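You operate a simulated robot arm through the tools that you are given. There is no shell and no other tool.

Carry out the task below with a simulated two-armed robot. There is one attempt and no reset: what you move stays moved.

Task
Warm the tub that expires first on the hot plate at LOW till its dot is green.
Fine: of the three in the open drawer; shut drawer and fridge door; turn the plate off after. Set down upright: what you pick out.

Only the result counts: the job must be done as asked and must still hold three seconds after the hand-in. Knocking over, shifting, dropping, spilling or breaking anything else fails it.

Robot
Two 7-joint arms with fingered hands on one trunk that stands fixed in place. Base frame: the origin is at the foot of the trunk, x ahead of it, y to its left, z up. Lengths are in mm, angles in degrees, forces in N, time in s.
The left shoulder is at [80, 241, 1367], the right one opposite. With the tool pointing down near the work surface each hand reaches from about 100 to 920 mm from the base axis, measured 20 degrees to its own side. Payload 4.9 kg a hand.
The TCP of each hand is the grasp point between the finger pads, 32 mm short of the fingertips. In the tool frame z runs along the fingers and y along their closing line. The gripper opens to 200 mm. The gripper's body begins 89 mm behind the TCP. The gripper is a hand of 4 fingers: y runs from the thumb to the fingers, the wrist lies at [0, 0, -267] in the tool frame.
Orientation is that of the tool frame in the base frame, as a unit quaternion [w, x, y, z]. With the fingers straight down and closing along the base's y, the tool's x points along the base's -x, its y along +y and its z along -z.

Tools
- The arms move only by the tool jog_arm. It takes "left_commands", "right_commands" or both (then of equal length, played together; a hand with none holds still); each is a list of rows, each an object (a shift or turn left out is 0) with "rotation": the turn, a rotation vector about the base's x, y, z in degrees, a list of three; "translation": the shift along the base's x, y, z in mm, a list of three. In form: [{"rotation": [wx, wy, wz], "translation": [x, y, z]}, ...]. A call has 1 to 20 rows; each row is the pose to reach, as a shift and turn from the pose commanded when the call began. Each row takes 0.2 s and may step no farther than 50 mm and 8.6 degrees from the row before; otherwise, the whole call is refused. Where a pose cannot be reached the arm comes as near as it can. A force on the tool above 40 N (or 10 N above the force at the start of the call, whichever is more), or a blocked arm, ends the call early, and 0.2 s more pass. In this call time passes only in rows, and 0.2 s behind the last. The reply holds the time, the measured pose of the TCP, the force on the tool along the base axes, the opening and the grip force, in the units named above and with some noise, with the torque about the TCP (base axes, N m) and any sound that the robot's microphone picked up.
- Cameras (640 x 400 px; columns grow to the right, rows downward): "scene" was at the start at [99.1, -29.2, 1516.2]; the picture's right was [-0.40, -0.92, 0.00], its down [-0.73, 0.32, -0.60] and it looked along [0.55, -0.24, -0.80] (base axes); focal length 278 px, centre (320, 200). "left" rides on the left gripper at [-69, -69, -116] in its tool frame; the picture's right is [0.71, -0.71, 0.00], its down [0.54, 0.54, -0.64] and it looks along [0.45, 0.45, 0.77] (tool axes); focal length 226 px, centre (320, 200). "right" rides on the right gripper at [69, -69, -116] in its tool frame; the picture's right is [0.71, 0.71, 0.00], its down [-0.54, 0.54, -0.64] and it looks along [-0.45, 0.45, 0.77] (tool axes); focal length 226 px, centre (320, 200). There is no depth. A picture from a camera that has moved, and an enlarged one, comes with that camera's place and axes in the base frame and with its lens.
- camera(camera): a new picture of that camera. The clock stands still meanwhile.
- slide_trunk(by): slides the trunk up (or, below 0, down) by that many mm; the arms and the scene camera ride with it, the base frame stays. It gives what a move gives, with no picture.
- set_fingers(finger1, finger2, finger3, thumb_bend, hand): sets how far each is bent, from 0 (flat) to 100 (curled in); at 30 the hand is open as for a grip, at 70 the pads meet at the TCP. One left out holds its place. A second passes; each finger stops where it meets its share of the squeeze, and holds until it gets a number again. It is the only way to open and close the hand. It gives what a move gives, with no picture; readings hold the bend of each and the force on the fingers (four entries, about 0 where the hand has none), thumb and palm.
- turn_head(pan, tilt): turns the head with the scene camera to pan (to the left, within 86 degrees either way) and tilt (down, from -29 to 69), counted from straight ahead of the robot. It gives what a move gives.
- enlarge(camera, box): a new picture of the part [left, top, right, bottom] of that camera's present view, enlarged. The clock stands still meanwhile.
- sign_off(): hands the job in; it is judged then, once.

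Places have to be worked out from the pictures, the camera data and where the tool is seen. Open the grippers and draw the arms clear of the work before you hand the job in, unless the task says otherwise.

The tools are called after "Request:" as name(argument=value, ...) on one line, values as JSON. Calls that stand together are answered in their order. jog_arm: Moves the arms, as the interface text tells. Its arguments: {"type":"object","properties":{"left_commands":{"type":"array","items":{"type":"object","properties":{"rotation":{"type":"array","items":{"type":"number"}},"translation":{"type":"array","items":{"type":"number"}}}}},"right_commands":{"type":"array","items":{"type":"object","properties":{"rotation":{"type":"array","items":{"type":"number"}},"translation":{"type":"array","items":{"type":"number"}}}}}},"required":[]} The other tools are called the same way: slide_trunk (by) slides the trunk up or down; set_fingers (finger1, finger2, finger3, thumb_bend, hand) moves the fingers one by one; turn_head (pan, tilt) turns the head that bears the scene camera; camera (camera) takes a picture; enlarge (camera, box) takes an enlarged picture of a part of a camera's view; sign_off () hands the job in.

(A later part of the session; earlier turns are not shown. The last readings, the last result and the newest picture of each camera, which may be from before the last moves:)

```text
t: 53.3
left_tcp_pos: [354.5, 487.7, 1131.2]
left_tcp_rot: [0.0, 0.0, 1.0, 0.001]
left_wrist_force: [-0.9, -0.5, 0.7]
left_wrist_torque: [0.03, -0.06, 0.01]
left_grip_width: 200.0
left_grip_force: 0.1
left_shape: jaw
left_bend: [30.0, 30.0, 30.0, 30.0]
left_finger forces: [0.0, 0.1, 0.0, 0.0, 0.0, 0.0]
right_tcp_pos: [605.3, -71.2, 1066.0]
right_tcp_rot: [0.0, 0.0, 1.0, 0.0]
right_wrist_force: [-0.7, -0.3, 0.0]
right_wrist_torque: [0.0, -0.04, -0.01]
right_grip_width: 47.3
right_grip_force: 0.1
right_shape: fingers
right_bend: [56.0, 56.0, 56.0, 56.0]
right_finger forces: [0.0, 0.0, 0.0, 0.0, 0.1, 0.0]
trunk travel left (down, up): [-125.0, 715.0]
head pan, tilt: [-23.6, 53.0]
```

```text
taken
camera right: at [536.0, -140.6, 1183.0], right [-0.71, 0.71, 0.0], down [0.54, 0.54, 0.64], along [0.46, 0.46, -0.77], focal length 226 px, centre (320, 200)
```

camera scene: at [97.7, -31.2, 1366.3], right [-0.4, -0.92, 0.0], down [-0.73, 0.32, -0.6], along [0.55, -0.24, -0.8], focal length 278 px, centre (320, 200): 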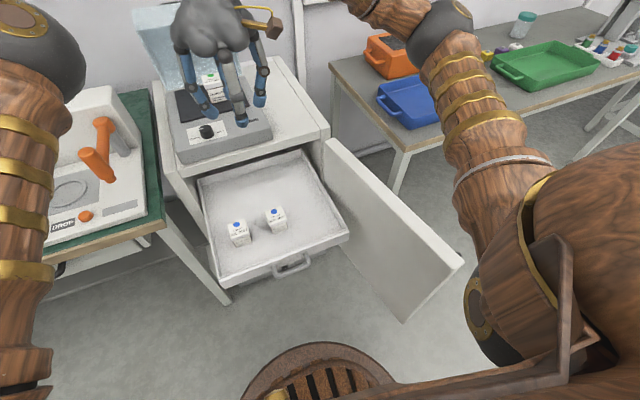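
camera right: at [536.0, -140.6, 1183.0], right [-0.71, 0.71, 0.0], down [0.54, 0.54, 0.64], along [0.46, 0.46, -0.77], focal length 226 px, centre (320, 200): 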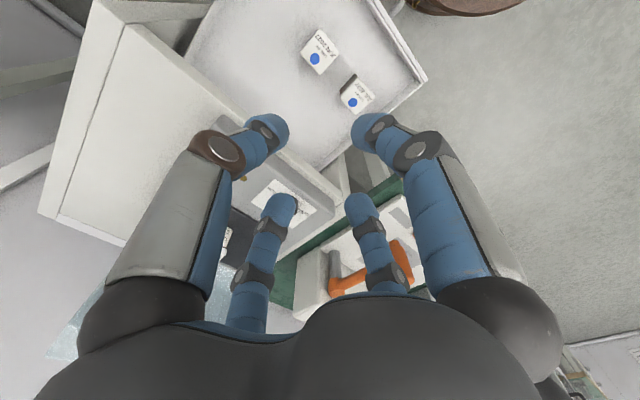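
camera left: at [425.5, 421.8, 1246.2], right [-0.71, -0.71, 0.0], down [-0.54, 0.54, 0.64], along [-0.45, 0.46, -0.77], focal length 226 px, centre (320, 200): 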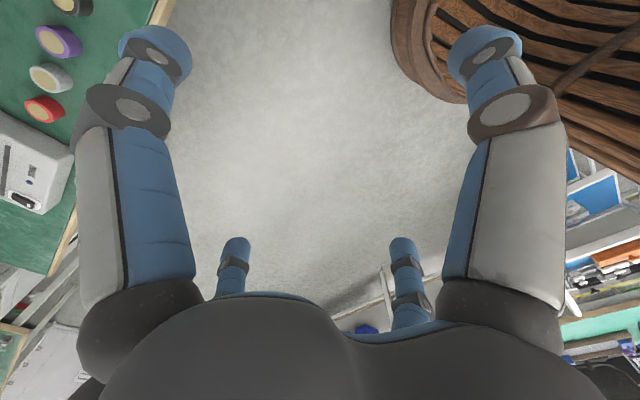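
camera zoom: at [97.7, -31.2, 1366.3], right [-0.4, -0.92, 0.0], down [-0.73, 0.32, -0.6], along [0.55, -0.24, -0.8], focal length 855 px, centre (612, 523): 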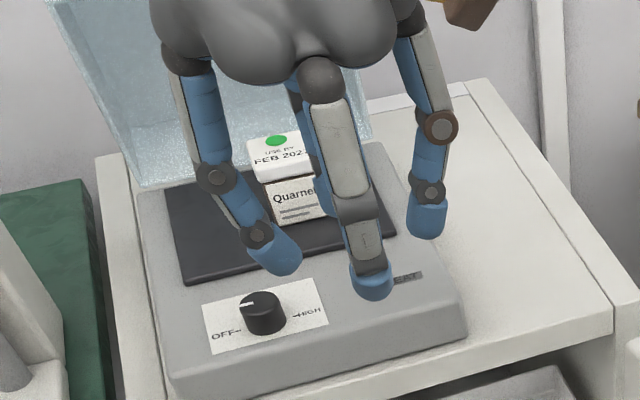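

The dot is green, the lamp is out and the knob is at OFF. Next is the drawer: I'll raise the trunk to keep the elbow above the door, bunch the right fingers, and bring the hand in front of the drawer, tilted forward.

Request:
slide_trunk(by=200)

Request:
set_fingers(hand="right", finger1=69, finger2=69, finger3=69, thumb_bend=69)

Request:
jog_arm(right_commands=[{"rotation": [0, -8, 0], "translation": [-35, 10, 0]}, {"rotation": [0, -16, 0], "translation": [-70, 20, -15]}, {"rotation": [0, -24, 0], "translation": [-105, 30, -30]}, {"rotation": [0, -32, 0], "translation": [-140, 40, -45]}, {"rotation": [0, -40, 0], "translation": [-175, 50, -60]}, {"rotation": [0, -40, 0], "translation": [-205, 62, -95]}, {"rotation": [0, -40, 0], "translation": [-235, 75, -130]}, {"rotation": [0, -40, 0], "translation": [-250, 81, -175]}, {"rotation": [0, -40, 0], "translation": [-250, 81, -220]}])

Request:
camera(camera="scene")

Request:
camera(camera="right")

```text
t: 55.5
left_tcp_pos: [356.1, 489.7, 1330.3]
left_tcp_rot: [0.0, 0.0, 1.0, 0.001]
left_wrist_force: [-0.5, 0.0, 0.4]
left_wrist_torque: [-0.01, -0.03, 0.0]
left_grip_width: 200.0
left_grip_force: 0.1
left_shape: jaw
left_bend: [30.0, 30.0, 30.0, 30.0]
left_finger forces: [0.0, 0.0, 0.0, 0.1, 0.1, 0.0]
right_tcp_pos: [606.2, -68.6, 1266.4]
right_tcp_rot: [0.001, 0.0, 1.0, 0.0]
right_wrist_force: [0.2, -0.6, 0.5]
right_wrist_torque: [0.01, -0.01, 0.01]
right_grip_width: 47.2
right_grip_force: 0.1
right_shape: fingers
right_bend: [56.0, 56.0, 56.0, 56.0]
right_finger forces: [0.1, 0.1, 0.0, 0.1, 0.0, 0.0]
trunk travel left (down, up): [-325.0, 515.0]
head pan, tilt: [-23.6, 53.0]
```

```text
t: 56.5
left_tcp_pos: [356.2, 488.5, 1330.0]
left_tcp_rot: [0.0, 0.0, 1.0, 0.0]
left_wrist_force: [-0.5, 0.6, -0.2]
left_wrist_torque: [0.0, -0.01, 0.01]
left_grip_width: 200.0
left_grip_force: 0.1
left_shape: jaw
left_bend: [30.0, 30.0, 30.0, 30.0]
left_finger forces: [0.0, 0.1, 0.0, 0.0, 0.0, 0.0]
right_tcp_pos: [606.3, -69.8, 1267.1]
right_tcp_rot: [0.0, 0.0, 1.0, -0.001]
right_wrist_force: [0.3, -0.3, -0.1]
right_wrist_torque: [0.03, -0.02, 0.0]
right_grip_width: 3.5
right_grip_force: 0.0
right_shape: fingers
right_bend: [69.0, 69.0, 69.0, 69.0]
right_finger forces: [0.0, 0.0, 0.0, 0.0, 0.0, 0.1]
trunk travel left (down, up): [-325.0, 515.0]
head pan, tilt: [-23.6, 53.0]
```

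```text
t: 58.5
left_tcp_pos: [357.9, 488.1, 1331.1]
left_tcp_rot: [-0.001, 0.001, 1.0, 0.0]
left_wrist_force: [0.4, -0.3, -0.1]
left_wrist_torque: [0.01, 0.0, 0.01]
left_grip_width: 199.8
left_grip_force: 0.0
left_shape: jaw
left_bend: [30.0, 30.0, 30.0, 30.0]
left_finger forces: [0.0, 0.1, 0.1, 0.0, 0.1, 0.1]
right_tcp_pos: [373.2, 53.5, 1035.1]
right_tcp_rot: [0.341, 0.002, 0.94, -0.002]
right_wrist_force: [-0.6, -0.6, -1.3]
right_wrist_torque: [0.03, -0.01, 0.02]
right_grip_width: 3.6
right_grip_force: 0.2
right_shape: fingers
right_bend: [69.0, 69.0, 69.0, 69.0]
right_finger forces: [0.0, 0.0, 0.0, 0.0, 0.1, 0.0]
right hand out of reach, approached as far as the arm can: row 5, 6, 7, 8, 9
trunk travel left (down, up): [-325.0, 515.0]
head pan, tilt: [-23.6, 53.0]
```

```text
taken
camera scene: at [100.7, -29.9, 1566.2], right [-0.4, -0.92, 0.0], down [-0.73, 0.32, -0.6], along [0.55, -0.24, -0.8], focal length 278 px, centre (320, 200)
```

scene: 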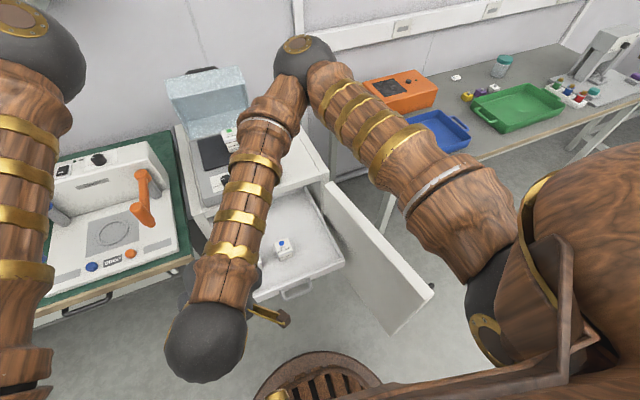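

```text
taken
camera right: at [247.3, -15.1, 1080.0], right [-0.54, 0.71, -0.45], down [0.0, 0.54, 0.84], along [0.84, 0.45, -0.3], focal length 226 px, centre (320, 200)
```

right: 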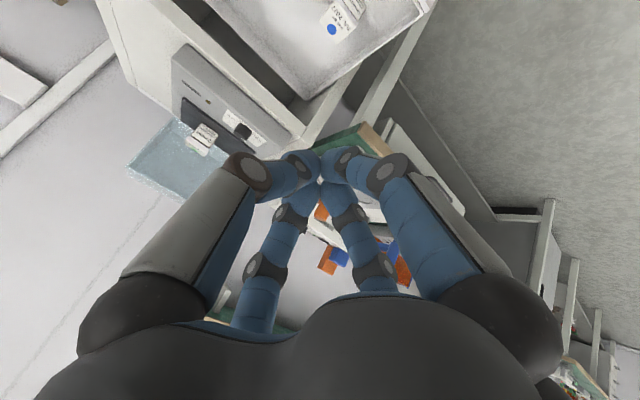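

The hand got its tilt but was too close to the shoulder to reach the exact spot; lower down it should be in reach. I'll lower it in front of the drawer and check.

Request:
jog_arm(right_commands=[{"translation": [10, 0, -40]}, {"translation": [20, 0, -80]}, {"translation": [29, 0, -120]}, {"translation": [29, 0, -160]}, {"translation": [29, 0, -200]}, {"translation": [29, 0, -240]}])

Request:
camera(camera="scene")

Request:
camera(camera="right")

```text
t: 59.9
left_tcp_pos: [356.0, 489.0, 1329.9]
left_tcp_rot: [0.0, 0.001, 1.0, 0.001]
left_wrist_force: [-1.0, 0.3, 0.1]
left_wrist_torque: [-0.01, -0.03, 0.04]
left_grip_width: 200.0
left_grip_force: 0.2
left_shape: jaw
left_bend: [30.0, 30.0, 30.0, 30.0]
left_finger forces: [0.0, 0.1, 0.1, 0.0, 0.1, 0.1]
right_tcp_pos: [402.3, 56.3, 795.1]
right_tcp_rot: [0.342, 0.0, 0.94, 0.0]
right_wrist_force: [-0.6, 1.1, -0.3]
right_wrist_torque: [0.01, 0.0, 0.0]
right_grip_width: 3.3
right_grip_force: 0.0
right_shape: fingers
right_bend: [69.0, 69.0, 69.0, 69.0]
right_finger forces: [0.1, 0.0, 0.0, 0.1, 0.1, 0.0]
trunk travel left (down, up): [-325.0, 515.0]
head pan, tilt: [-23.6, 53.0]
```

```text
taken
camera scene: at [98.8, -29.5, 1566.3], right [-0.4, -0.92, 0.0], down [-0.73, 0.32, -0.6], along [0.55, -0.24, -0.8], focal length 278 px, centre (320, 200)
```

scene: 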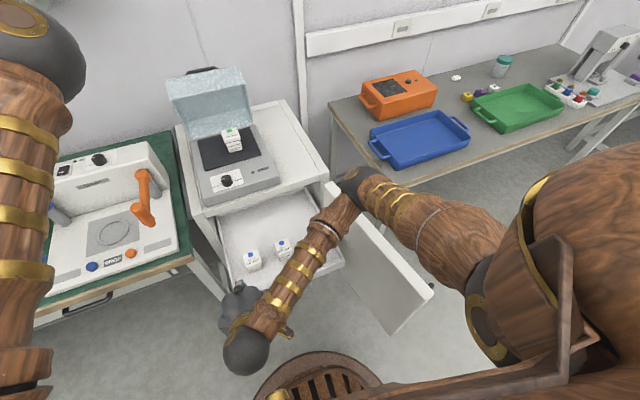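

```text
taken
camera right: at [275.6, -12.6, 841.6], right [-0.54, 0.71, -0.45], down [0.0, 0.54, 0.84], along [0.84, 0.46, -0.29], focal length 226 px, centre (320, 200)
```

right: 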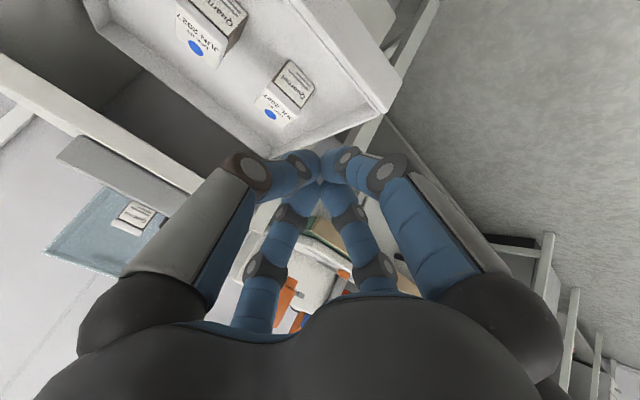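

The hand reached (402, 56, 795) with the elbow high above the door. I'll move to just in front of the drawer face, left of its handle.

Request:
jog_arm(right_commands=[{"translation": [-10, -15, -40]}, {"translation": [-17, -30, -80]}, {"translation": [-17, -38, -115]}, {"translation": [-17, -38, -148]}])

Request:
camera(camera="right")

Request:
enlarge(camera="scene", box=[190, 170, 450, 390])

```text
t: 60.9
left_tcp_pos: [355.7, 489.0, 1330.4]
left_tcp_rot: [0.0, -0.001, 1.0, 0.0]
left_wrist_force: [0.6, -0.4, -0.7]
left_wrist_torque: [0.01, 0.01, 0.02]
left_grip_width: 200.2
left_grip_force: 0.1
left_shape: jaw
left_bend: [30.0, 30.0, 30.0, 30.0]
left_finger forces: [0.0, 0.0, 0.0, 0.0, 0.0, 0.0]
right_tcp_pos: [385.9, 16.9, 649.3]
right_tcp_rot: [0.342, 0.0, 0.94, 0.0]
right_wrist_force: [-0.2, 0.9, -0.7]
right_wrist_torque: [-0.01, -0.02, 0.01]
right_grip_width: 3.4
right_grip_force: 0.1
right_shape: fingers
right_bend: [69.0, 69.0, 69.0, 69.0]
right_finger forces: [0.1, 0.0, 0.0, 0.0, 0.0, 0.0]
trunk travel left (down, up): [-325.0, 515.0]
head pan, tilt: [-23.6, 53.0]
```

```text
taken
camera right: at [258.7, -52.3, 694.2], right [-0.54, 0.71, -0.45], down [0.0, 0.54, 0.84], along [0.84, 0.46, -0.29], focal length 226 px, centre (320, 200)
```

right: 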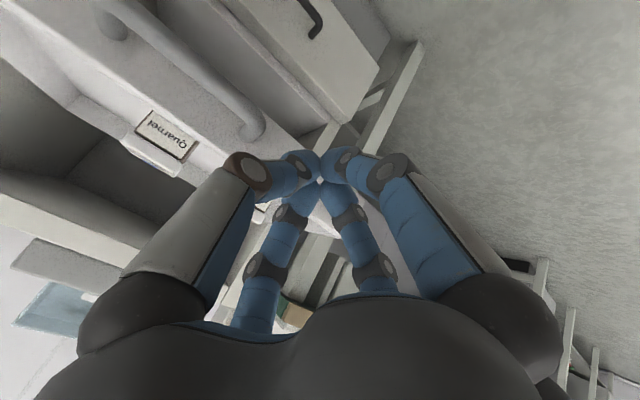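

```text
1.82 times, centred on (320, 280) of scene
camera zoom: at [98.8, -29.3, 1566.3], right [-0.4, -0.92, 0.0], down [-0.73, 0.32, -0.6], along [0.55, -0.24, -0.8], focal length 506 px, centre (320, 54)
```

zoom: 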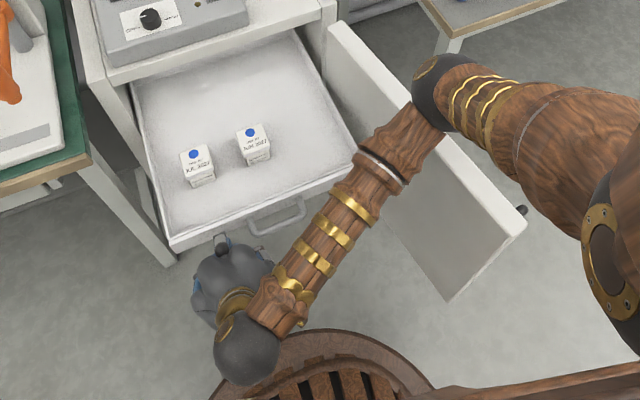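

The fingertips are about 45 mm in front of the drawer face, left of the handle (handle z≈614). I'll lower slightly and push forward slowly.

Request:
jog_arm(right_commands=[{"translation": [8, 0, -4]}, {"translation": [16, 0, -8]}, {"translation": [24, 0, -8]}, {"translation": [30, 0, -8]}, {"translation": [36, 0, -8]}, {"translation": [42, 0, -8]}, {"translation": [48, 0, -8]}, {"translation": [54, 0, -8]}, {"translation": [60, 0, -8]}, {"translation": [66, 0, -8]}, {"translation": [72, 0, -8]}, {"translation": [78, 0, -8]}])

Request:
enlarge(camera="scene", box=[190, 170, 450, 390])

Request:
camera(camera="right")

```text
t: 63.5
left_tcp_pos: [355.3, 488.7, 1329.9]
left_tcp_rot: [-0.001, -0.001, 1.0, 0.0]
left_wrist_force: [-0.2, 0.1, 0.2]
left_wrist_torque: [0.02, -0.01, 0.03]
left_grip_width: 200.0
left_grip_force: 0.1
left_shape: jaw
left_bend: [30.0, 30.0, 30.0, 30.0]
left_finger forces: [0.0, 0.0, 0.1, 0.0, 0.1, 0.1]
right_tcp_pos: [463.9, 18.4, 640.5]
right_tcp_rot: [0.342, 0.001, 0.94, 0.0]
right_wrist_force: [-1.1, 0.7, 0.3]
right_wrist_torque: [-0.01, -0.01, 0.01]
right_grip_width: 3.1
right_grip_force: 0.1
right_shape: fingers
right_bend: [69.0, 69.0, 69.0, 69.0]
right_finger forces: [0.0, 0.1, 0.1, 0.0, 0.0, 0.1]
trunk travel left (down, up): [-325.0, 515.0]
head pan, tilt: [-23.6, 53.0]
```

```text
1.82 times, centred on (320, 280) of scene
camera zoom: at [99.1, -29.0, 1566.2], right [-0.4, -0.92, 0.0], down [-0.73, 0.32, -0.6], along [0.55, -0.24, -0.8], focal length 506 px, centre (320, 54)
```

zoom: 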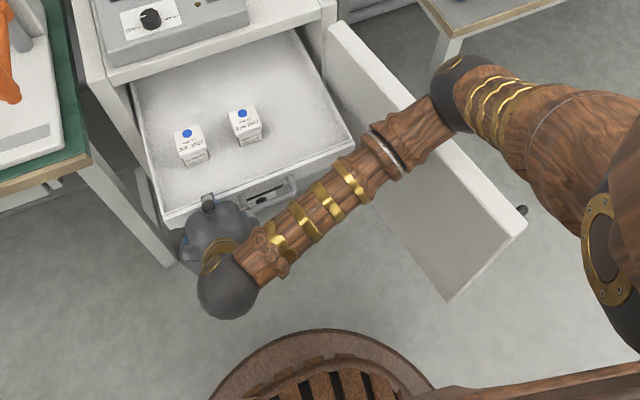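

```text
taken
camera right: at [337.2, -51.6, 685.7], right [-0.54, 0.71, -0.45], down [0.0, 0.54, 0.84], along [0.84, 0.45, -0.29], focal length 226 px, centre (320, 200)
```

right: 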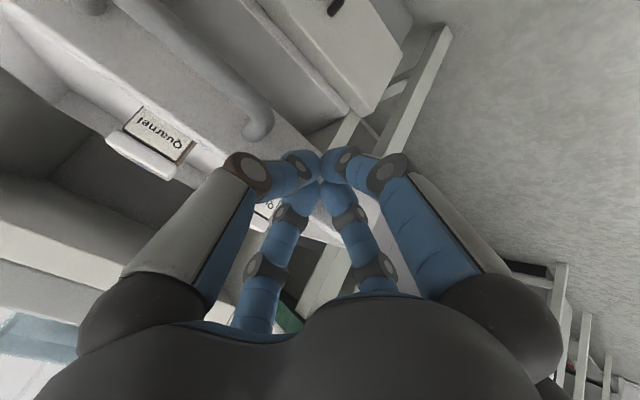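

The drawer is sliding in smoothly with the tubs riding along, and very little force is needed. I'll keep pushing gently.

Request:
jog_arm(right_commands=[{"translation": [5, 0, 0]}, {"translation": [11, 0, 0]}, {"translation": [18, 0, 0]}, {"translation": [25, 0, 0]}, {"translation": [32, 0, 0]}, {"translation": [39, 0, 0]}, {"translation": [46, 0, 0]}, {"translation": [53, 0, 0]}, {"translation": [60, 0, 0]}, {"translation": [67, 0, 0]}, {"translation": [74, 0, 0]}, {"translation": [81, 0, 0]}, {"translation": [88, 0, 0]}, {"translation": [95, 0, 0]}, {"translation": [102, 0, 0]}, {"translation": [109, 0, 0]}, {"translation": [115, 0, 0]}, {"translation": [120, 0, 0]}])

Request:
enlarge(camera="scene", box=[160, 120, 420, 340])

Request:
camera(camera="right")

```text
t: 67.3
left_tcp_pos: [355.0, 488.9, 1329.9]
left_tcp_rot: [0.001, 0.0, 1.0, 0.0]
left_wrist_force: [0.5, -0.6, 0.3]
left_wrist_torque: [-0.01, 0.03, 0.0]
left_grip_width: 199.9
left_grip_force: 0.2
left_shape: jaw
left_bend: [30.0, 30.0, 30.0, 30.0]
left_finger forces: [0.0, 0.0, 0.0, 0.0, 0.0, 0.0]
right_tcp_pos: [583.2, 18.1, 640.4]
right_tcp_rot: [0.342, 0.0, 0.94, -0.001]
right_wrist_force: [-0.7, -0.3, 0.5]
right_wrist_torque: [0.01, 0.02, 0.01]
right_grip_width: 3.1
right_grip_force: 1.0
right_shape: fingers
right_bend: [69.0, 69.0, 69.0, 69.0]
right_finger forces: [0.0, 0.0, 1.8, 0.0, 0.0, 0.0]
trunk travel left (down, up): [-325.0, 515.0]
head pan, tilt: [-23.6, 53.0]
```

```text
1.82 times, centred on (290, 230) of scene
camera zoom: at [99.0, -28.9, 1566.2], right [-0.4, -0.92, 0.0], down [-0.73, 0.32, -0.6], along [0.55, -0.24, -0.8], focal length 506 px, centre (374, 146)
```

zoom: 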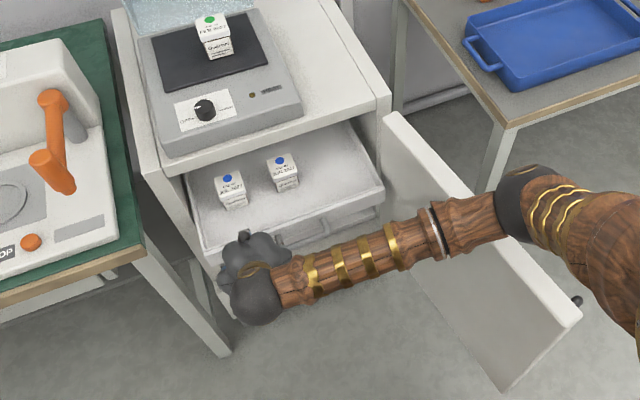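

```text
taken
camera right: at [456.3, -51.3, 686.0], right [-0.54, 0.71, -0.45], down [0.0, 0.54, 0.84], along [0.84, 0.45, -0.3], focal length 226 px, centre (320, 200)
```

right: 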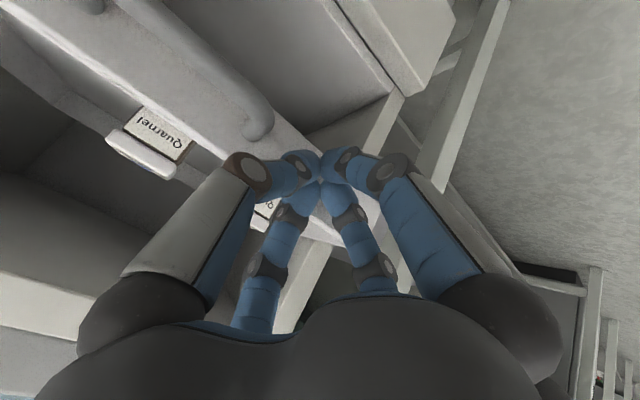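

The drawer is well over halfway in. I'll keep pushing slowly toward the end stop.

Request:
jog_arm(right_commands=[{"translation": [5, 0, 0]}, {"translation": [10, 0, 0]}, {"translation": [16, 0, 0]}, {"translation": [22, 0, 0]}, {"translation": [28, 0, 0]}, {"translation": [34, 0, 0]}, {"translation": [40, 0, 0]}, {"translation": [46, 0, 0]}, {"translation": [52, 0, 0]}, {"translation": [57, 0, 0]}, {"translation": [62, 0, 0]}, {"translation": [66, 0, 0]}, {"translation": [70, 0, 0]}])

Request:
enlarge(camera="scene", box=[160, 120, 420, 340])

Request:
camera(camera="right")

```text
t: 70.1
left_tcp_pos: [355.7, 488.9, 1330.3]
left_tcp_rot: [0.0, -0.001, 1.0, 0.0]
left_wrist_force: [1.5, -0.6, -0.2]
left_wrist_torque: [-0.02, -0.02, -0.02]
left_grip_width: 199.8
left_grip_force: 0.1
left_shape: jaw
left_bend: [30.0, 30.0, 30.0, 30.0]
left_finger forces: [0.1, 0.1, 0.0, 0.0, 0.0, 0.0]
right_tcp_pos: [652.9, 18.7, 642.1]
right_tcp_rot: [0.342, 0.0, 0.94, 0.0]
right_wrist_force: [-0.4, 1.2, 0.7]
right_wrist_torque: [-0.03, 0.0, 0.0]
right_grip_width: 3.3
right_grip_force: 0.2
right_shape: fingers
right_bend: [69.0, 69.0, 69.0, 69.0]
right_finger forces: [0.1, 0.0, 0.1, 0.0, 0.0, 0.0]
trunk travel left (down, up): [-325.0, 515.0]
head pan, tilt: [-23.6, 53.0]
```

```text
1.82 times, centred on (290, 230) of scene
camera zoom: at [99.0, -28.9, 1566.2], right [-0.4, -0.92, 0.0], down [-0.73, 0.32, -0.6], along [0.55, -0.24, -0.8], focal length 506 px, centre (374, 146)
```

zoom: 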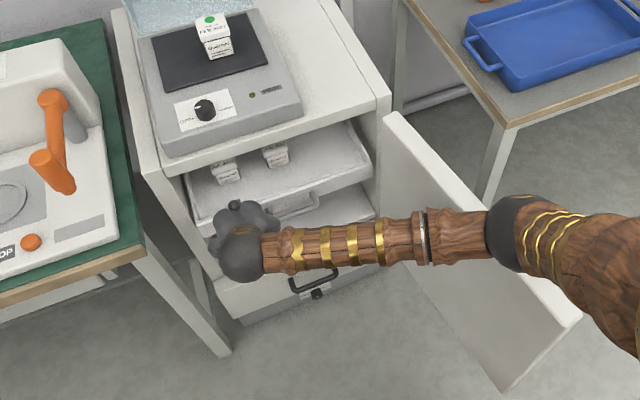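

```text
taken
camera right: at [526.8, -51.2, 685.8], right [-0.54, 0.71, -0.45], down [0.0, 0.54, 0.84], along [0.84, 0.45, -0.29], focal length 226 px, centre (320, 200)
```

right: 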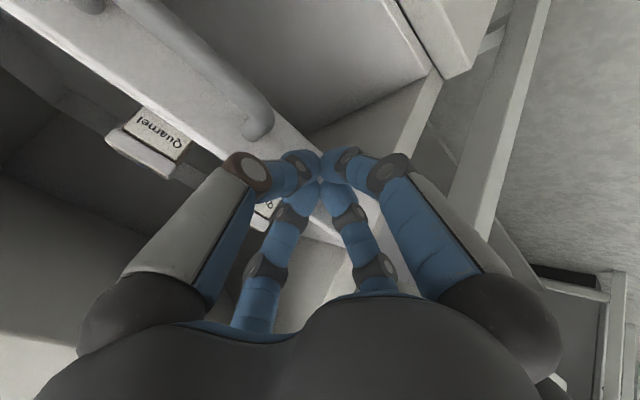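

Force is still near zero, so the drawer hasn't reached its stop yet. I'll push further in small steps.

Request:
jog_arm(right_commands=[{"translation": [4, 0, 0]}, {"translation": [8, 0, 0]}, {"translation": [12, 0, 0]}, {"translation": [16, 0, 0]}, {"translation": [20, 0, 0]}, {"translation": [24, 0, 0]}, {"translation": [27, 0, 0]}, {"translation": [30, 0, 0]}])

Request:
enlarge(camera="scene", box=[180, 130, 340, 260])

Request:
camera(camera="right")

```text
t: 71.9
left_tcp_pos: [356.5, 488.8, 1330.4]
left_tcp_rot: [0.0, 0.0, 1.0, 0.0]
left_wrist_force: [1.2, 0.4, 0.3]
left_wrist_torque: [0.0, 0.03, -0.01]
left_grip_width: 199.9
left_grip_force: 0.0
left_shape: jaw
left_bend: [30.0, 30.0, 30.0, 30.0]
left_finger forces: [0.0, 0.0, 0.1, 0.0, 0.0, 0.0]
right_tcp_pos: [682.7, 17.8, 640.8]
right_tcp_rot: [0.342, 0.0, 0.94, 0.0]
right_wrist_force: [-1.0, 0.3, 0.5]
right_wrist_torque: [-0.03, 0.02, 0.0]
right_grip_width: 3.3
right_grip_force: 0.7
right_shape: fingers
right_bend: [69.0, 69.0, 69.0, 69.0]
right_finger forces: [0.1, 0.0, 1.9, 0.1, 0.0, 0.0]
trunk travel left (down, up): [-325.0, 515.0]
head pan, tilt: [-23.6, 53.0]
```

```text
3.08 times, centred on (260, 195) of scene
camera zoom: at [99.1, -28.8, 1566.2], right [-0.4, -0.92, 0.0], down [-0.73, 0.32, -0.6], along [0.55, -0.24, -0.8], focal length 855 px, centre (505, 215)
```

zoom: 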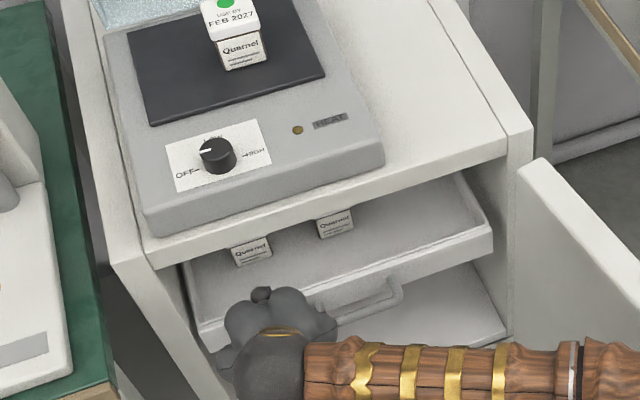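

```text
taken
camera right: at [556.5, -51.0, 686.0], right [-0.54, 0.71, -0.45], down [0.0, 0.54, 0.84], along [0.84, 0.45, -0.3], focal length 226 px, centre (320, 200)
```

right: 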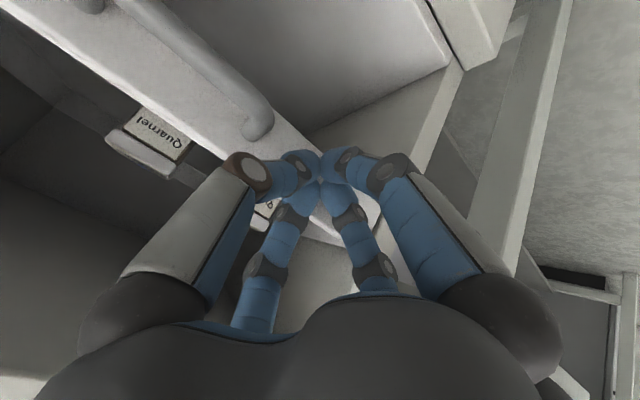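

The drawer is now entering the compartment, still freely. The handle must clear the door too, so I'll keep pushing until it stops.

Request:
jog_arm(right_commands=[{"translation": [4, 0, 0]}, {"translation": [8, 0, 0]}, {"translation": [12, 0, 0]}, {"translation": [16, 0, 0]}, {"translation": [20, 0, 0]}, {"translation": [24, 0, 0]}, {"translation": [28, 0, 0]}, {"translation": [32, 0, 0]}])

Request:
enlarge(camera="scene", box=[180, 130, 340, 260])

Request:
camera(camera="right")

```text
t: 73.7
left_tcp_pos: [355.9, 488.5, 1329.9]
left_tcp_rot: [0.0, 0.0, 1.0, 0.0]
left_wrist_force: [0.4, 0.7, -0.3]
left_wrist_torque: [0.01, -0.02, -0.02]
left_grip_width: 199.9
left_grip_force: 0.1
left_shape: jaw
left_bend: [30.0, 30.0, 30.0, 30.0]
left_finger forces: [0.0, 0.0, 0.1, 0.0, 0.0, 0.1]
right_tcp_pos: [716.5, 18.3, 641.0]
right_tcp_rot: [0.341, 0.0, 0.94, 0.0]
right_wrist_force: [-0.3, -0.2, 0.3]
right_wrist_torque: [-0.03, 0.0, -0.01]
right_grip_width: 3.5
right_grip_force: 0.1
right_shape: fingers
right_bend: [69.0, 69.0, 69.0, 69.0]
right_finger forces: [0.0, 0.1, 0.0, 0.0, 0.0, 0.0]
trunk travel left (down, up): [-325.0, 515.0]
head pan, tilt: [-23.6, 53.0]
```

```text
3.08 times, centred on (260, 195) of scene
camera zoom: at [99.0, -28.9, 1566.2], right [-0.4, -0.92, 0.0], down [-0.73, 0.32, -0.6], along [0.55, -0.24, -0.8], focal length 855 px, centre (505, 215)
```

zoom: 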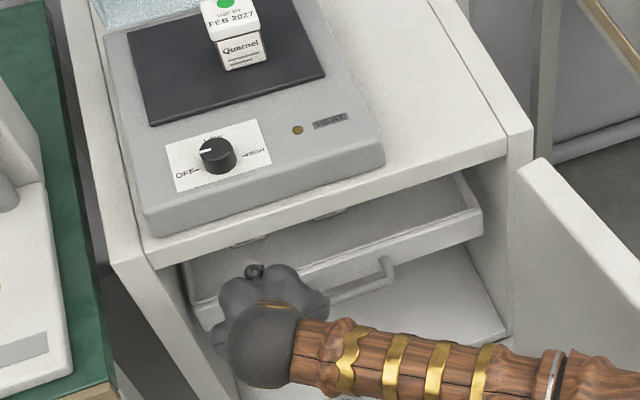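

```text
taken
camera right: at [589.1, -51.7, 686.1], right [-0.54, 0.71, -0.45], down [0.0, 0.54, 0.84], along [0.84, 0.45, -0.29], focal length 226 px, centre (320, 200)
```

right: 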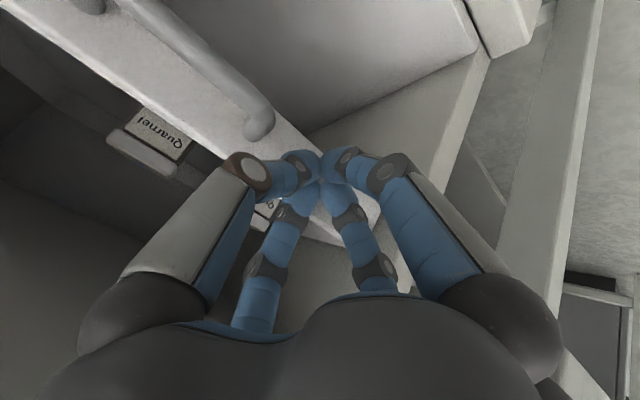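

The face is now at about x≈737 and still moving. To keep the palm clear of the fridge's top edge, I'll back off a little and tilt the hand flatter (to 60°).

Request:
jog_arm(right_commands=[{"translation": [-15, 0, 0]}, {"rotation": [0, -7, 0], "translation": [-18, -2, -2]}, {"rotation": [0, -14, 0], "translation": [-20, -4, -5]}, {"rotation": [0, -20, 0], "translation": [-20, -4, -8]}])

Request:
camera(camera="right")

Request:
camera(camera="scene")

```text
t: 74.7
left_tcp_pos: [356.1, 490.0, 1329.8]
left_tcp_rot: [0.0, -0.001, 1.0, 0.0]
left_wrist_force: [-0.8, 0.8, 0.4]
left_wrist_torque: [-0.01, -0.02, -0.03]
left_grip_width: 199.9
left_grip_force: 0.2
left_shape: jaw
left_bend: [30.0, 30.0, 30.0, 30.0]
left_finger forces: [0.0, 0.0, 0.0, 0.1, 0.0, 0.0]
right_tcp_pos: [696.3, 14.2, 634.1]
right_tcp_rot: [0.501, 0.0, 0.865, -0.001]
right_wrist_force: [0.5, -0.3, 0.0]
right_wrist_torque: [-0.02, -0.02, 0.0]
right_grip_width: 3.4
right_grip_force: 0.2
right_shape: fingers
right_bend: [69.0, 69.0, 69.0, 69.0]
right_finger forces: [0.0, 0.1, 0.1, 0.1, 0.1, 0.0]
trunk travel left (down, up): [-325.0, 515.0]
head pan, tilt: [-23.6, 53.0]
```

```text
taken
camera right: at [561.2, -55.4, 631.9], right [-0.35, 0.71, -0.61], down [-0.29, 0.54, 0.79], along [0.89, 0.45, 0.01], focal length 226 px, centre (320, 200)
```

right: 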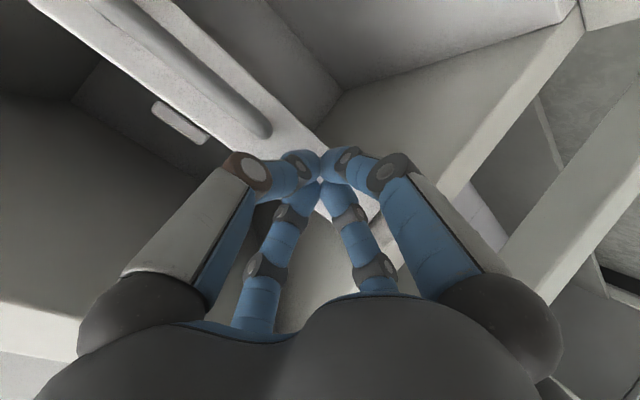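

```text
taken
camera scene: at [98.5, -28.4, 1566.3], right [-0.4, -0.92, 0.0], down [-0.73, 0.32, -0.6], along [0.55, -0.24, -0.8], focal length 278 px, centre (320, 200)
```

scene: 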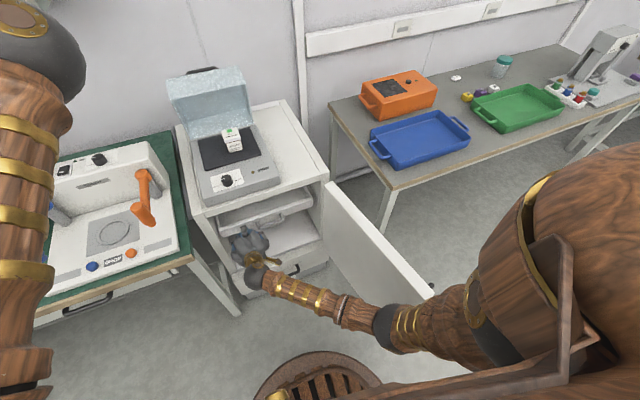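

The posture is clear of the door and the fridge edges. I'll resume pushing slowly.

Request:
jog_arm(right_commands=[{"translation": [5, 0, 0]}, {"translation": [10, 0, 0]}, {"translation": [15, 0, 0]}, {"translation": [20, 0, 0]}, {"translation": [25, 0, 0]}, {"translation": [30, 0, 0]}, {"translation": [35, 0, 0]}, {"translation": [39, 0, 0]}, {"translation": [43, 0, 0]}, {"translation": [47, 0, 0]}, {"translation": [50, 0, 0]}])

Request:
camera(camera="right")

Request:
enlarge(camera="scene", box=[180, 130, 340, 290])

```text
t: 77.0
left_tcp_pos: [354.2, 488.2, 1331.4]
left_tcp_rot: [0.0, 0.0, 1.0, -0.001]
left_wrist_force: [1.0, 0.2, -0.1]
left_wrist_torque: [0.0, 0.01, 0.01]
left_grip_width: 200.0
left_grip_force: 0.1
left_shape: jaw
left_bend: [30.0, 30.0, 30.0, 30.0]
left_finger forces: [0.1, 0.1, 0.0, 0.0, 0.0, 0.0]
right_tcp_pos: [737.6, 16.4, 627.9]
right_tcp_rot: [0.496, 0.001, 0.868, 0.0]
right_wrist_force: [-31.1, -4.7, 8.7]
right_wrist_torque: [-0.1, -0.01, -0.34]
right_grip_width: 2.7
right_grip_force: 23.2
right_shape: fingers
right_bend: [69.0, 69.0, 71.0, 69.0]
right_finger forces: [0.0, 6.1, 17.4, 0.0, 23.2, 0.0]
trunk travel left (down, up): [-325.0, 515.0]
head pan, tilt: [-23.6, 53.0]
stopped in row 11 (right hand): the force on the tool passed its limit at 47 N (the readings are from after the stop); the commanded pose is now the measured one
```

```text
taken
camera right: at [603.3, -53.1, 628.7], right [-0.36, 0.71, -0.61], down [-0.28, 0.54, 0.79], along [0.89, 0.45, 0.0], focal length 226 px, centre (320, 200)
```

right: 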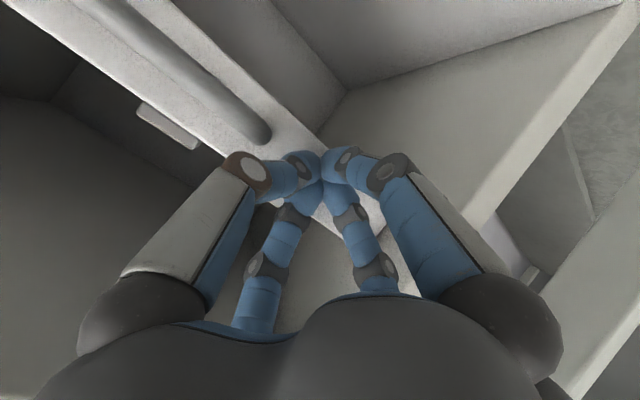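

```text
2.50 times, centred on (260, 210) of scene
camera zoom: at [96.8, -29.2, 1566.4], right [-0.4, -0.92, 0.0], down [-0.73, 0.32, -0.6], along [0.55, -0.24, -0.8], focal length 695 px, centre (470, 175)
```

zoom: 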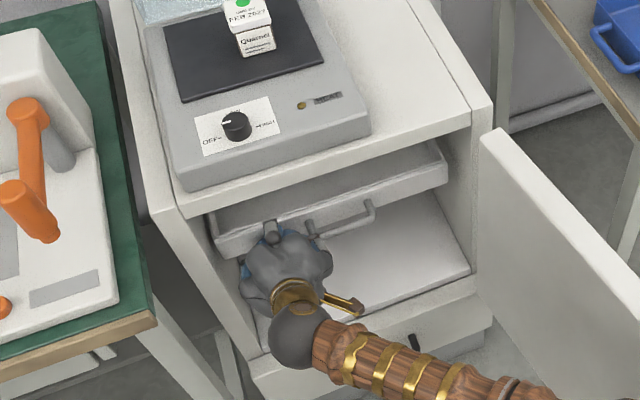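

The drawer hit its end stop (47 N, straight back through the fingertips), so it's fully shut with its handle inside the fridge front. I'll withdraw the hand straight out.

Request:
jog_arm(right_commands=[{"translation": [-10, 0, 2]}, {"translation": [-35, 0, 4]}, {"translation": [-70, 0, 5]}, {"translation": [-110, 0, 5]}, {"translation": [-150, 0, 5]}, {"translation": [-190, 0, 10]}, {"translation": [-220, 0, 20]}])

Request:
camera(camera="scene")

Request:
enlarge(camera="scene", box=[180, 130, 340, 290])

```text
t: 78.6
left_tcp_pos: [354.7, 489.0, 1329.8]
left_tcp_rot: [0.0, 0.0, 1.0, 0.001]
left_wrist_force: [-0.4, -1.4, 0.3]
left_wrist_torque: [0.01, -0.02, 0.01]
left_grip_width: 199.9
left_grip_force: 0.0
left_shape: jaw
left_bend: [30.0, 30.0, 30.0, 30.0]
left_finger forces: [0.0, 0.0, 0.1, 0.1, 0.1, 0.1]
right_tcp_pos: [520.1, 13.1, 650.0]
right_tcp_rot: [0.498, 0.001, 0.867, -0.001]
right_wrist_force: [-0.1, 0.5, 0.5]
right_wrist_torque: [0.01, -0.02, 0.02]
right_grip_width: 3.6
right_grip_force: 0.0
right_shape: fingers
right_bend: [69.0, 68.0, 69.0, 69.0]
right_finger forces: [0.0, 0.0, 0.1, 0.0, 0.1, 0.1]
trunk travel left (down, up): [-325.0, 515.0]
head pan, tilt: [-23.6, 53.0]
```

```text
taken
camera scene: at [97.9, -29.1, 1566.3], right [-0.4, -0.92, 0.0], down [-0.73, 0.32, -0.6], along [0.55, -0.24, -0.8], focal length 278 px, centre (320, 200)
```

scene: 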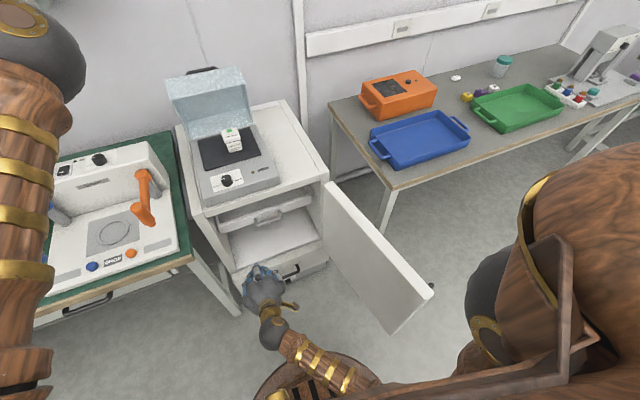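

```text
2.50 times, centred on (260, 210) of scene
camera zoom: at [97.9, -29.1, 1566.3], right [-0.4, -0.92, 0.0], down [-0.73, 0.32, -0.6], along [0.55, -0.24, -0.8], focal length 695 px, centre (470, 175)
```

zoom: 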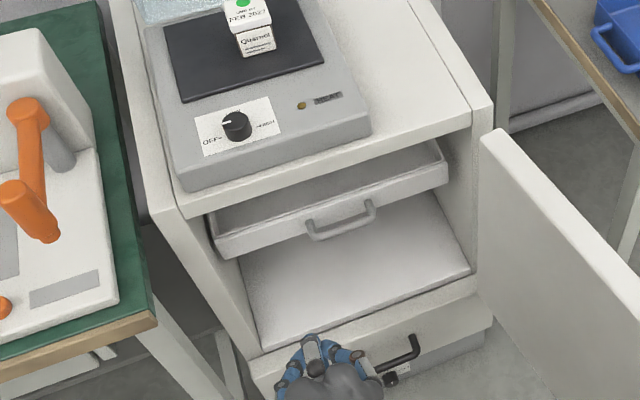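

The drawer is fully in. Now I'll raise the right hand and return it to vertical before going round to the outside of the door.

Request:
jog_arm(right_commands=[{"rotation": [0, 7, 0], "translation": [-5, -10, 35]}, {"rotation": [0, 14, 0], "translation": [-10, -20, 75]}, {"rotation": [0, 22, 0], "translation": [-15, -30, 115]}, {"rotation": [0, 30, 0], "translation": [-20, -45, 155]}, {"rotation": [0, 38, 0], "translation": [-20, -60, 195]}, {"rotation": [0, 46, 0], "translation": [-20, -80, 235]}, {"rotation": [0, 53, 0], "translation": [-20, -100, 275]}, {"rotation": [0, 60, 0], "translation": [-20, -120, 315]}, {"rotation": [0, 60, 0], "translation": [-20, -140, 350]}])

Request:
camera(camera="scene")

Request:
camera(camera="right")

```text
t: 80.6
left_tcp_pos: [355.6, 488.8, 1328.4]
left_tcp_rot: [0.0, 0.001, 1.0, 0.0]
left_wrist_force: [0.4, 0.3, -0.1]
left_wrist_torque: [-0.01, 0.05, -0.01]
left_grip_width: 199.9
left_grip_force: 0.1
left_shape: jaw
left_bend: [30.0, 30.0, 30.0, 30.0]
left_finger forces: [0.0, 0.0, 0.1, 0.1, 0.1, 0.0]
right_tcp_pos: [501.0, -49.2, 854.4]
right_tcp_rot: [0.171, 0.0, 0.985, 0.0]
right_wrist_force: [-0.8, 0.1, 0.1]
right_wrist_torque: [0.01, 0.01, 0.0]
right_grip_width: 3.5
right_grip_force: 0.0
right_shape: fingers
right_bend: [69.0, 68.0, 69.0, 69.0]
right_finger forces: [0.0, 0.0, 0.0, 0.0, 0.0, 0.0]
right hand out of reach, approached as far as the arm can: row 6, 7, 8, 9
trunk travel left (down, up): [-325.0, 515.0]
head pan, tilt: [-23.6, 53.0]
```

```text
taken
camera scene: at [98.5, -28.9, 1566.3], right [-0.4, -0.92, 0.0], down [-0.73, 0.32, -0.6], along [0.55, -0.24, -0.8], focal length 278 px, centre (320, 200)
```

scene: 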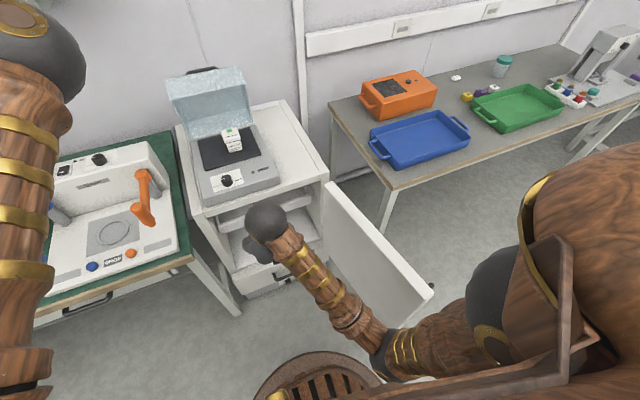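

```text
taken
camera right: at [397.1, -120.0, 940.3], right [-0.67, 0.71, -0.24], down [0.29, 0.54, 0.79], along [0.69, 0.45, -0.57], focal length 226 px, centre (320, 200)
```

right: 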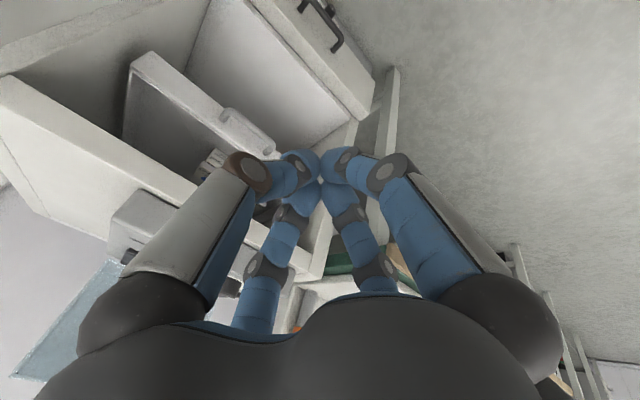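

The arm hit a limit partway because the elbow is now low. I'll extend forward and up with the current tilt to unfold the elbow, then finish the rotation.

Request:
jog_arm(right_commands=[{"translation": [5, -5, 35]}, {"translation": [10, -10, 70]}, {"translation": [15, -15, 105]}, {"translation": [20, -20, 140]}, {"translation": [25, -25, 180]}, {"translation": [30, -30, 220]}])

Request:
camera(camera="scene")

```text
t: 82.0
left_tcp_pos: [355.2, 489.8, 1331.8]
left_tcp_rot: [0.0, 0.0, 1.0, 0.0]
left_wrist_force: [0.1, -0.2, 1.0]
left_wrist_torque: [0.03, -0.01, 0.0]
left_grip_width: 199.9
left_grip_force: 0.0
left_shape: jaw
left_bend: [30.0, 30.0, 30.0, 30.0]
left_finger forces: [0.1, 0.1, 0.1, 0.0, 0.0, 0.0]
right_tcp_pos: [543.3, -63.3, 904.4]
right_tcp_rot: [0.218, -0.001, 0.976, -0.014]
right_wrist_force: [0.1, 0.7, 0.2]
right_wrist_torque: [0.0, 0.01, 0.01]
right_grip_width: 3.4
right_grip_force: 0.1
right_shape: fingers
right_bend: [69.0, 69.0, 69.0, 69.0]
right_finger forces: [0.0, 0.1, 0.1, 0.1, 0.1, 0.0]
right hand out of reach, approached as far as the arm can: row 1, 2, 3, 4, 5, 6
trunk travel left (down, up): [-325.0, 515.0]
head pan, tilt: [-23.6, 53.0]
```

```text
taken
camera scene: at [98.8, -28.8, 1566.2], right [-0.4, -0.92, 0.0], down [-0.73, 0.32, -0.6], along [0.55, -0.24, -0.8], focal length 278 px, centre (320, 200)
```

scene: 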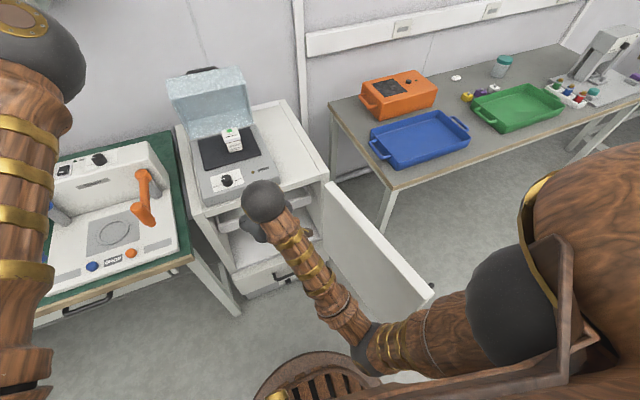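

The wrist is limited with the elbow tucked under. I'll go back to the earlier forward, tilted pose in front of the fridge, where the elbow sat out to the right, so I can unwind it from there.

Request:
jog_arm(right_commands=[{"rotation": [0, -5, 0], "translation": [5, 10, -35]}, {"rotation": [0, -10, 0], "translation": [15, 20, -70]}, {"rotation": [0, -15, 0], "translation": [25, 32, -105]}, {"rotation": [0, -18, 0], "translation": [40, 44, -140]}, {"rotation": [0, -18, 0], "translation": [55, 56, -175]}, {"rotation": [0, -18, 0], "translation": [70, 68, -210]}, {"rotation": [0, -18, 0], "translation": [85, 78, -240]}])

Request:
camera(camera="scene")

```text
t: 83.6
left_tcp_pos: [356.4, 489.3, 1331.0]
left_tcp_rot: [-0.001, -0.001, 1.0, 0.0]
left_wrist_force: [0.5, 0.4, -0.5]
left_wrist_torque: [0.02, 0.01, 0.01]
left_grip_width: 200.1
left_grip_force: 0.1
left_shape: jaw
left_bend: [30.0, 30.0, 30.0, 30.0]
left_finger forces: [0.0, 0.1, 0.1, 0.1, 0.0, 0.0]
right_tcp_pos: [629.8, 16.3, 668.6]
right_tcp_rot: [0.368, 0.001, 0.93, -0.013]
right_wrist_force: [-0.2, -0.2, -0.7]
right_wrist_torque: [0.0, 0.01, -0.02]
right_grip_width: 3.3
right_grip_force: 0.0
right_shape: fingers
right_bend: [69.0, 69.0, 69.0, 69.0]
right_finger forces: [0.0, 0.0, 0.0, 0.1, 0.1, 0.1]
trunk travel left (down, up): [-325.0, 515.0]
head pan, tilt: [-23.6, 53.0]
```

```text
taken
camera scene: at [99.8, -28.6, 1566.2], right [-0.4, -0.92, 0.0], down [-0.73, 0.32, -0.6], along [0.55, -0.24, -0.8], focal length 278 px, centre (320, 200)
```

scene: 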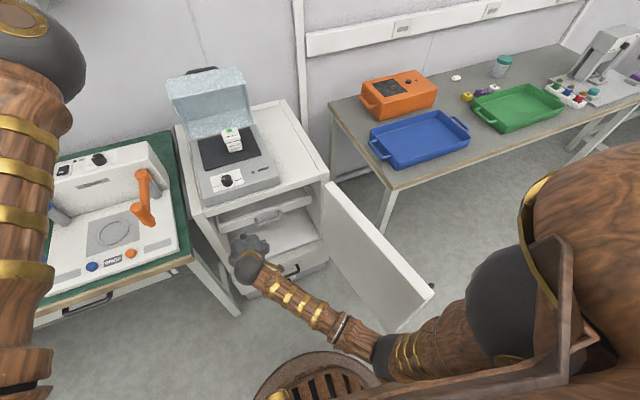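

The elbow stayed tucked, so I'll work with a flatter hand instead: raise it with about 60° of tilt, back from the fridge and above door height.

Request:
jog_arm(right_commands=[{"rotation": [0, -5, 0], "translation": [-30, 0, 10]}, {"rotation": [0, -10, 0], "translation": [-60, -5, 30]}, {"rotation": [0, -15, 0], "translation": [-85, -15, 60]}, {"rotation": [0, -17, 0], "translation": [-100, -30, 100]}, {"rotation": [0, -17, 0], "translation": [-105, -45, 140]}, {"rotation": [0, -17, 0], "translation": [-105, -60, 180]}, {"rotation": [0, -17, 0], "translation": [-105, -75, 220]}, {"rotation": [0, -17, 0], "translation": [-105, -90, 260]}, {"rotation": [0, -17, 0], "translation": [-105, -105, 290]}])

Request:
camera(camera="scene")

```text
t: 85.6
left_tcp_pos: [356.2, 487.9, 1330.1]
left_tcp_rot: [0.001, 0.001, 1.0, 0.0]
left_wrist_force: [0.0, -0.4, -0.4]
left_wrist_torque: [-0.03, -0.03, -0.04]
left_grip_width: 200.0
left_grip_force: 0.1
left_shape: jaw
left_bend: [30.0, 30.0, 30.0, 30.0]
left_finger forces: [0.0, 0.0, 0.0, 0.1, 0.1, 0.0]
right_tcp_pos: [523.0, -88.7, 956.7]
right_tcp_rot: [0.5, 0.003, 0.866, -0.013]
right_wrist_force: [-0.6, 0.6, -0.5]
right_wrist_torque: [-0.02, 0.01, -0.02]
right_grip_width: 3.3
right_grip_force: 0.0
right_shape: fingers
right_bend: [69.0, 69.0, 69.0, 69.0]
right_finger forces: [0.1, 0.0, 0.0, 0.1, 0.1, 0.1]
trunk travel left (down, up): [-325.0, 515.0]
head pan, tilt: [-23.6, 53.0]
```

```text
taken
camera scene: at [98.8, -29.2, 1566.2], right [-0.4, -0.92, 0.0], down [-0.73, 0.32, -0.6], along [0.55, -0.24, -0.8], focal length 278 px, centre (320, 200)
```

scene: 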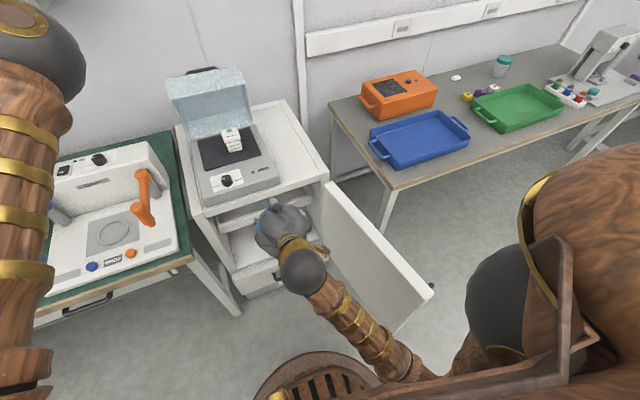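

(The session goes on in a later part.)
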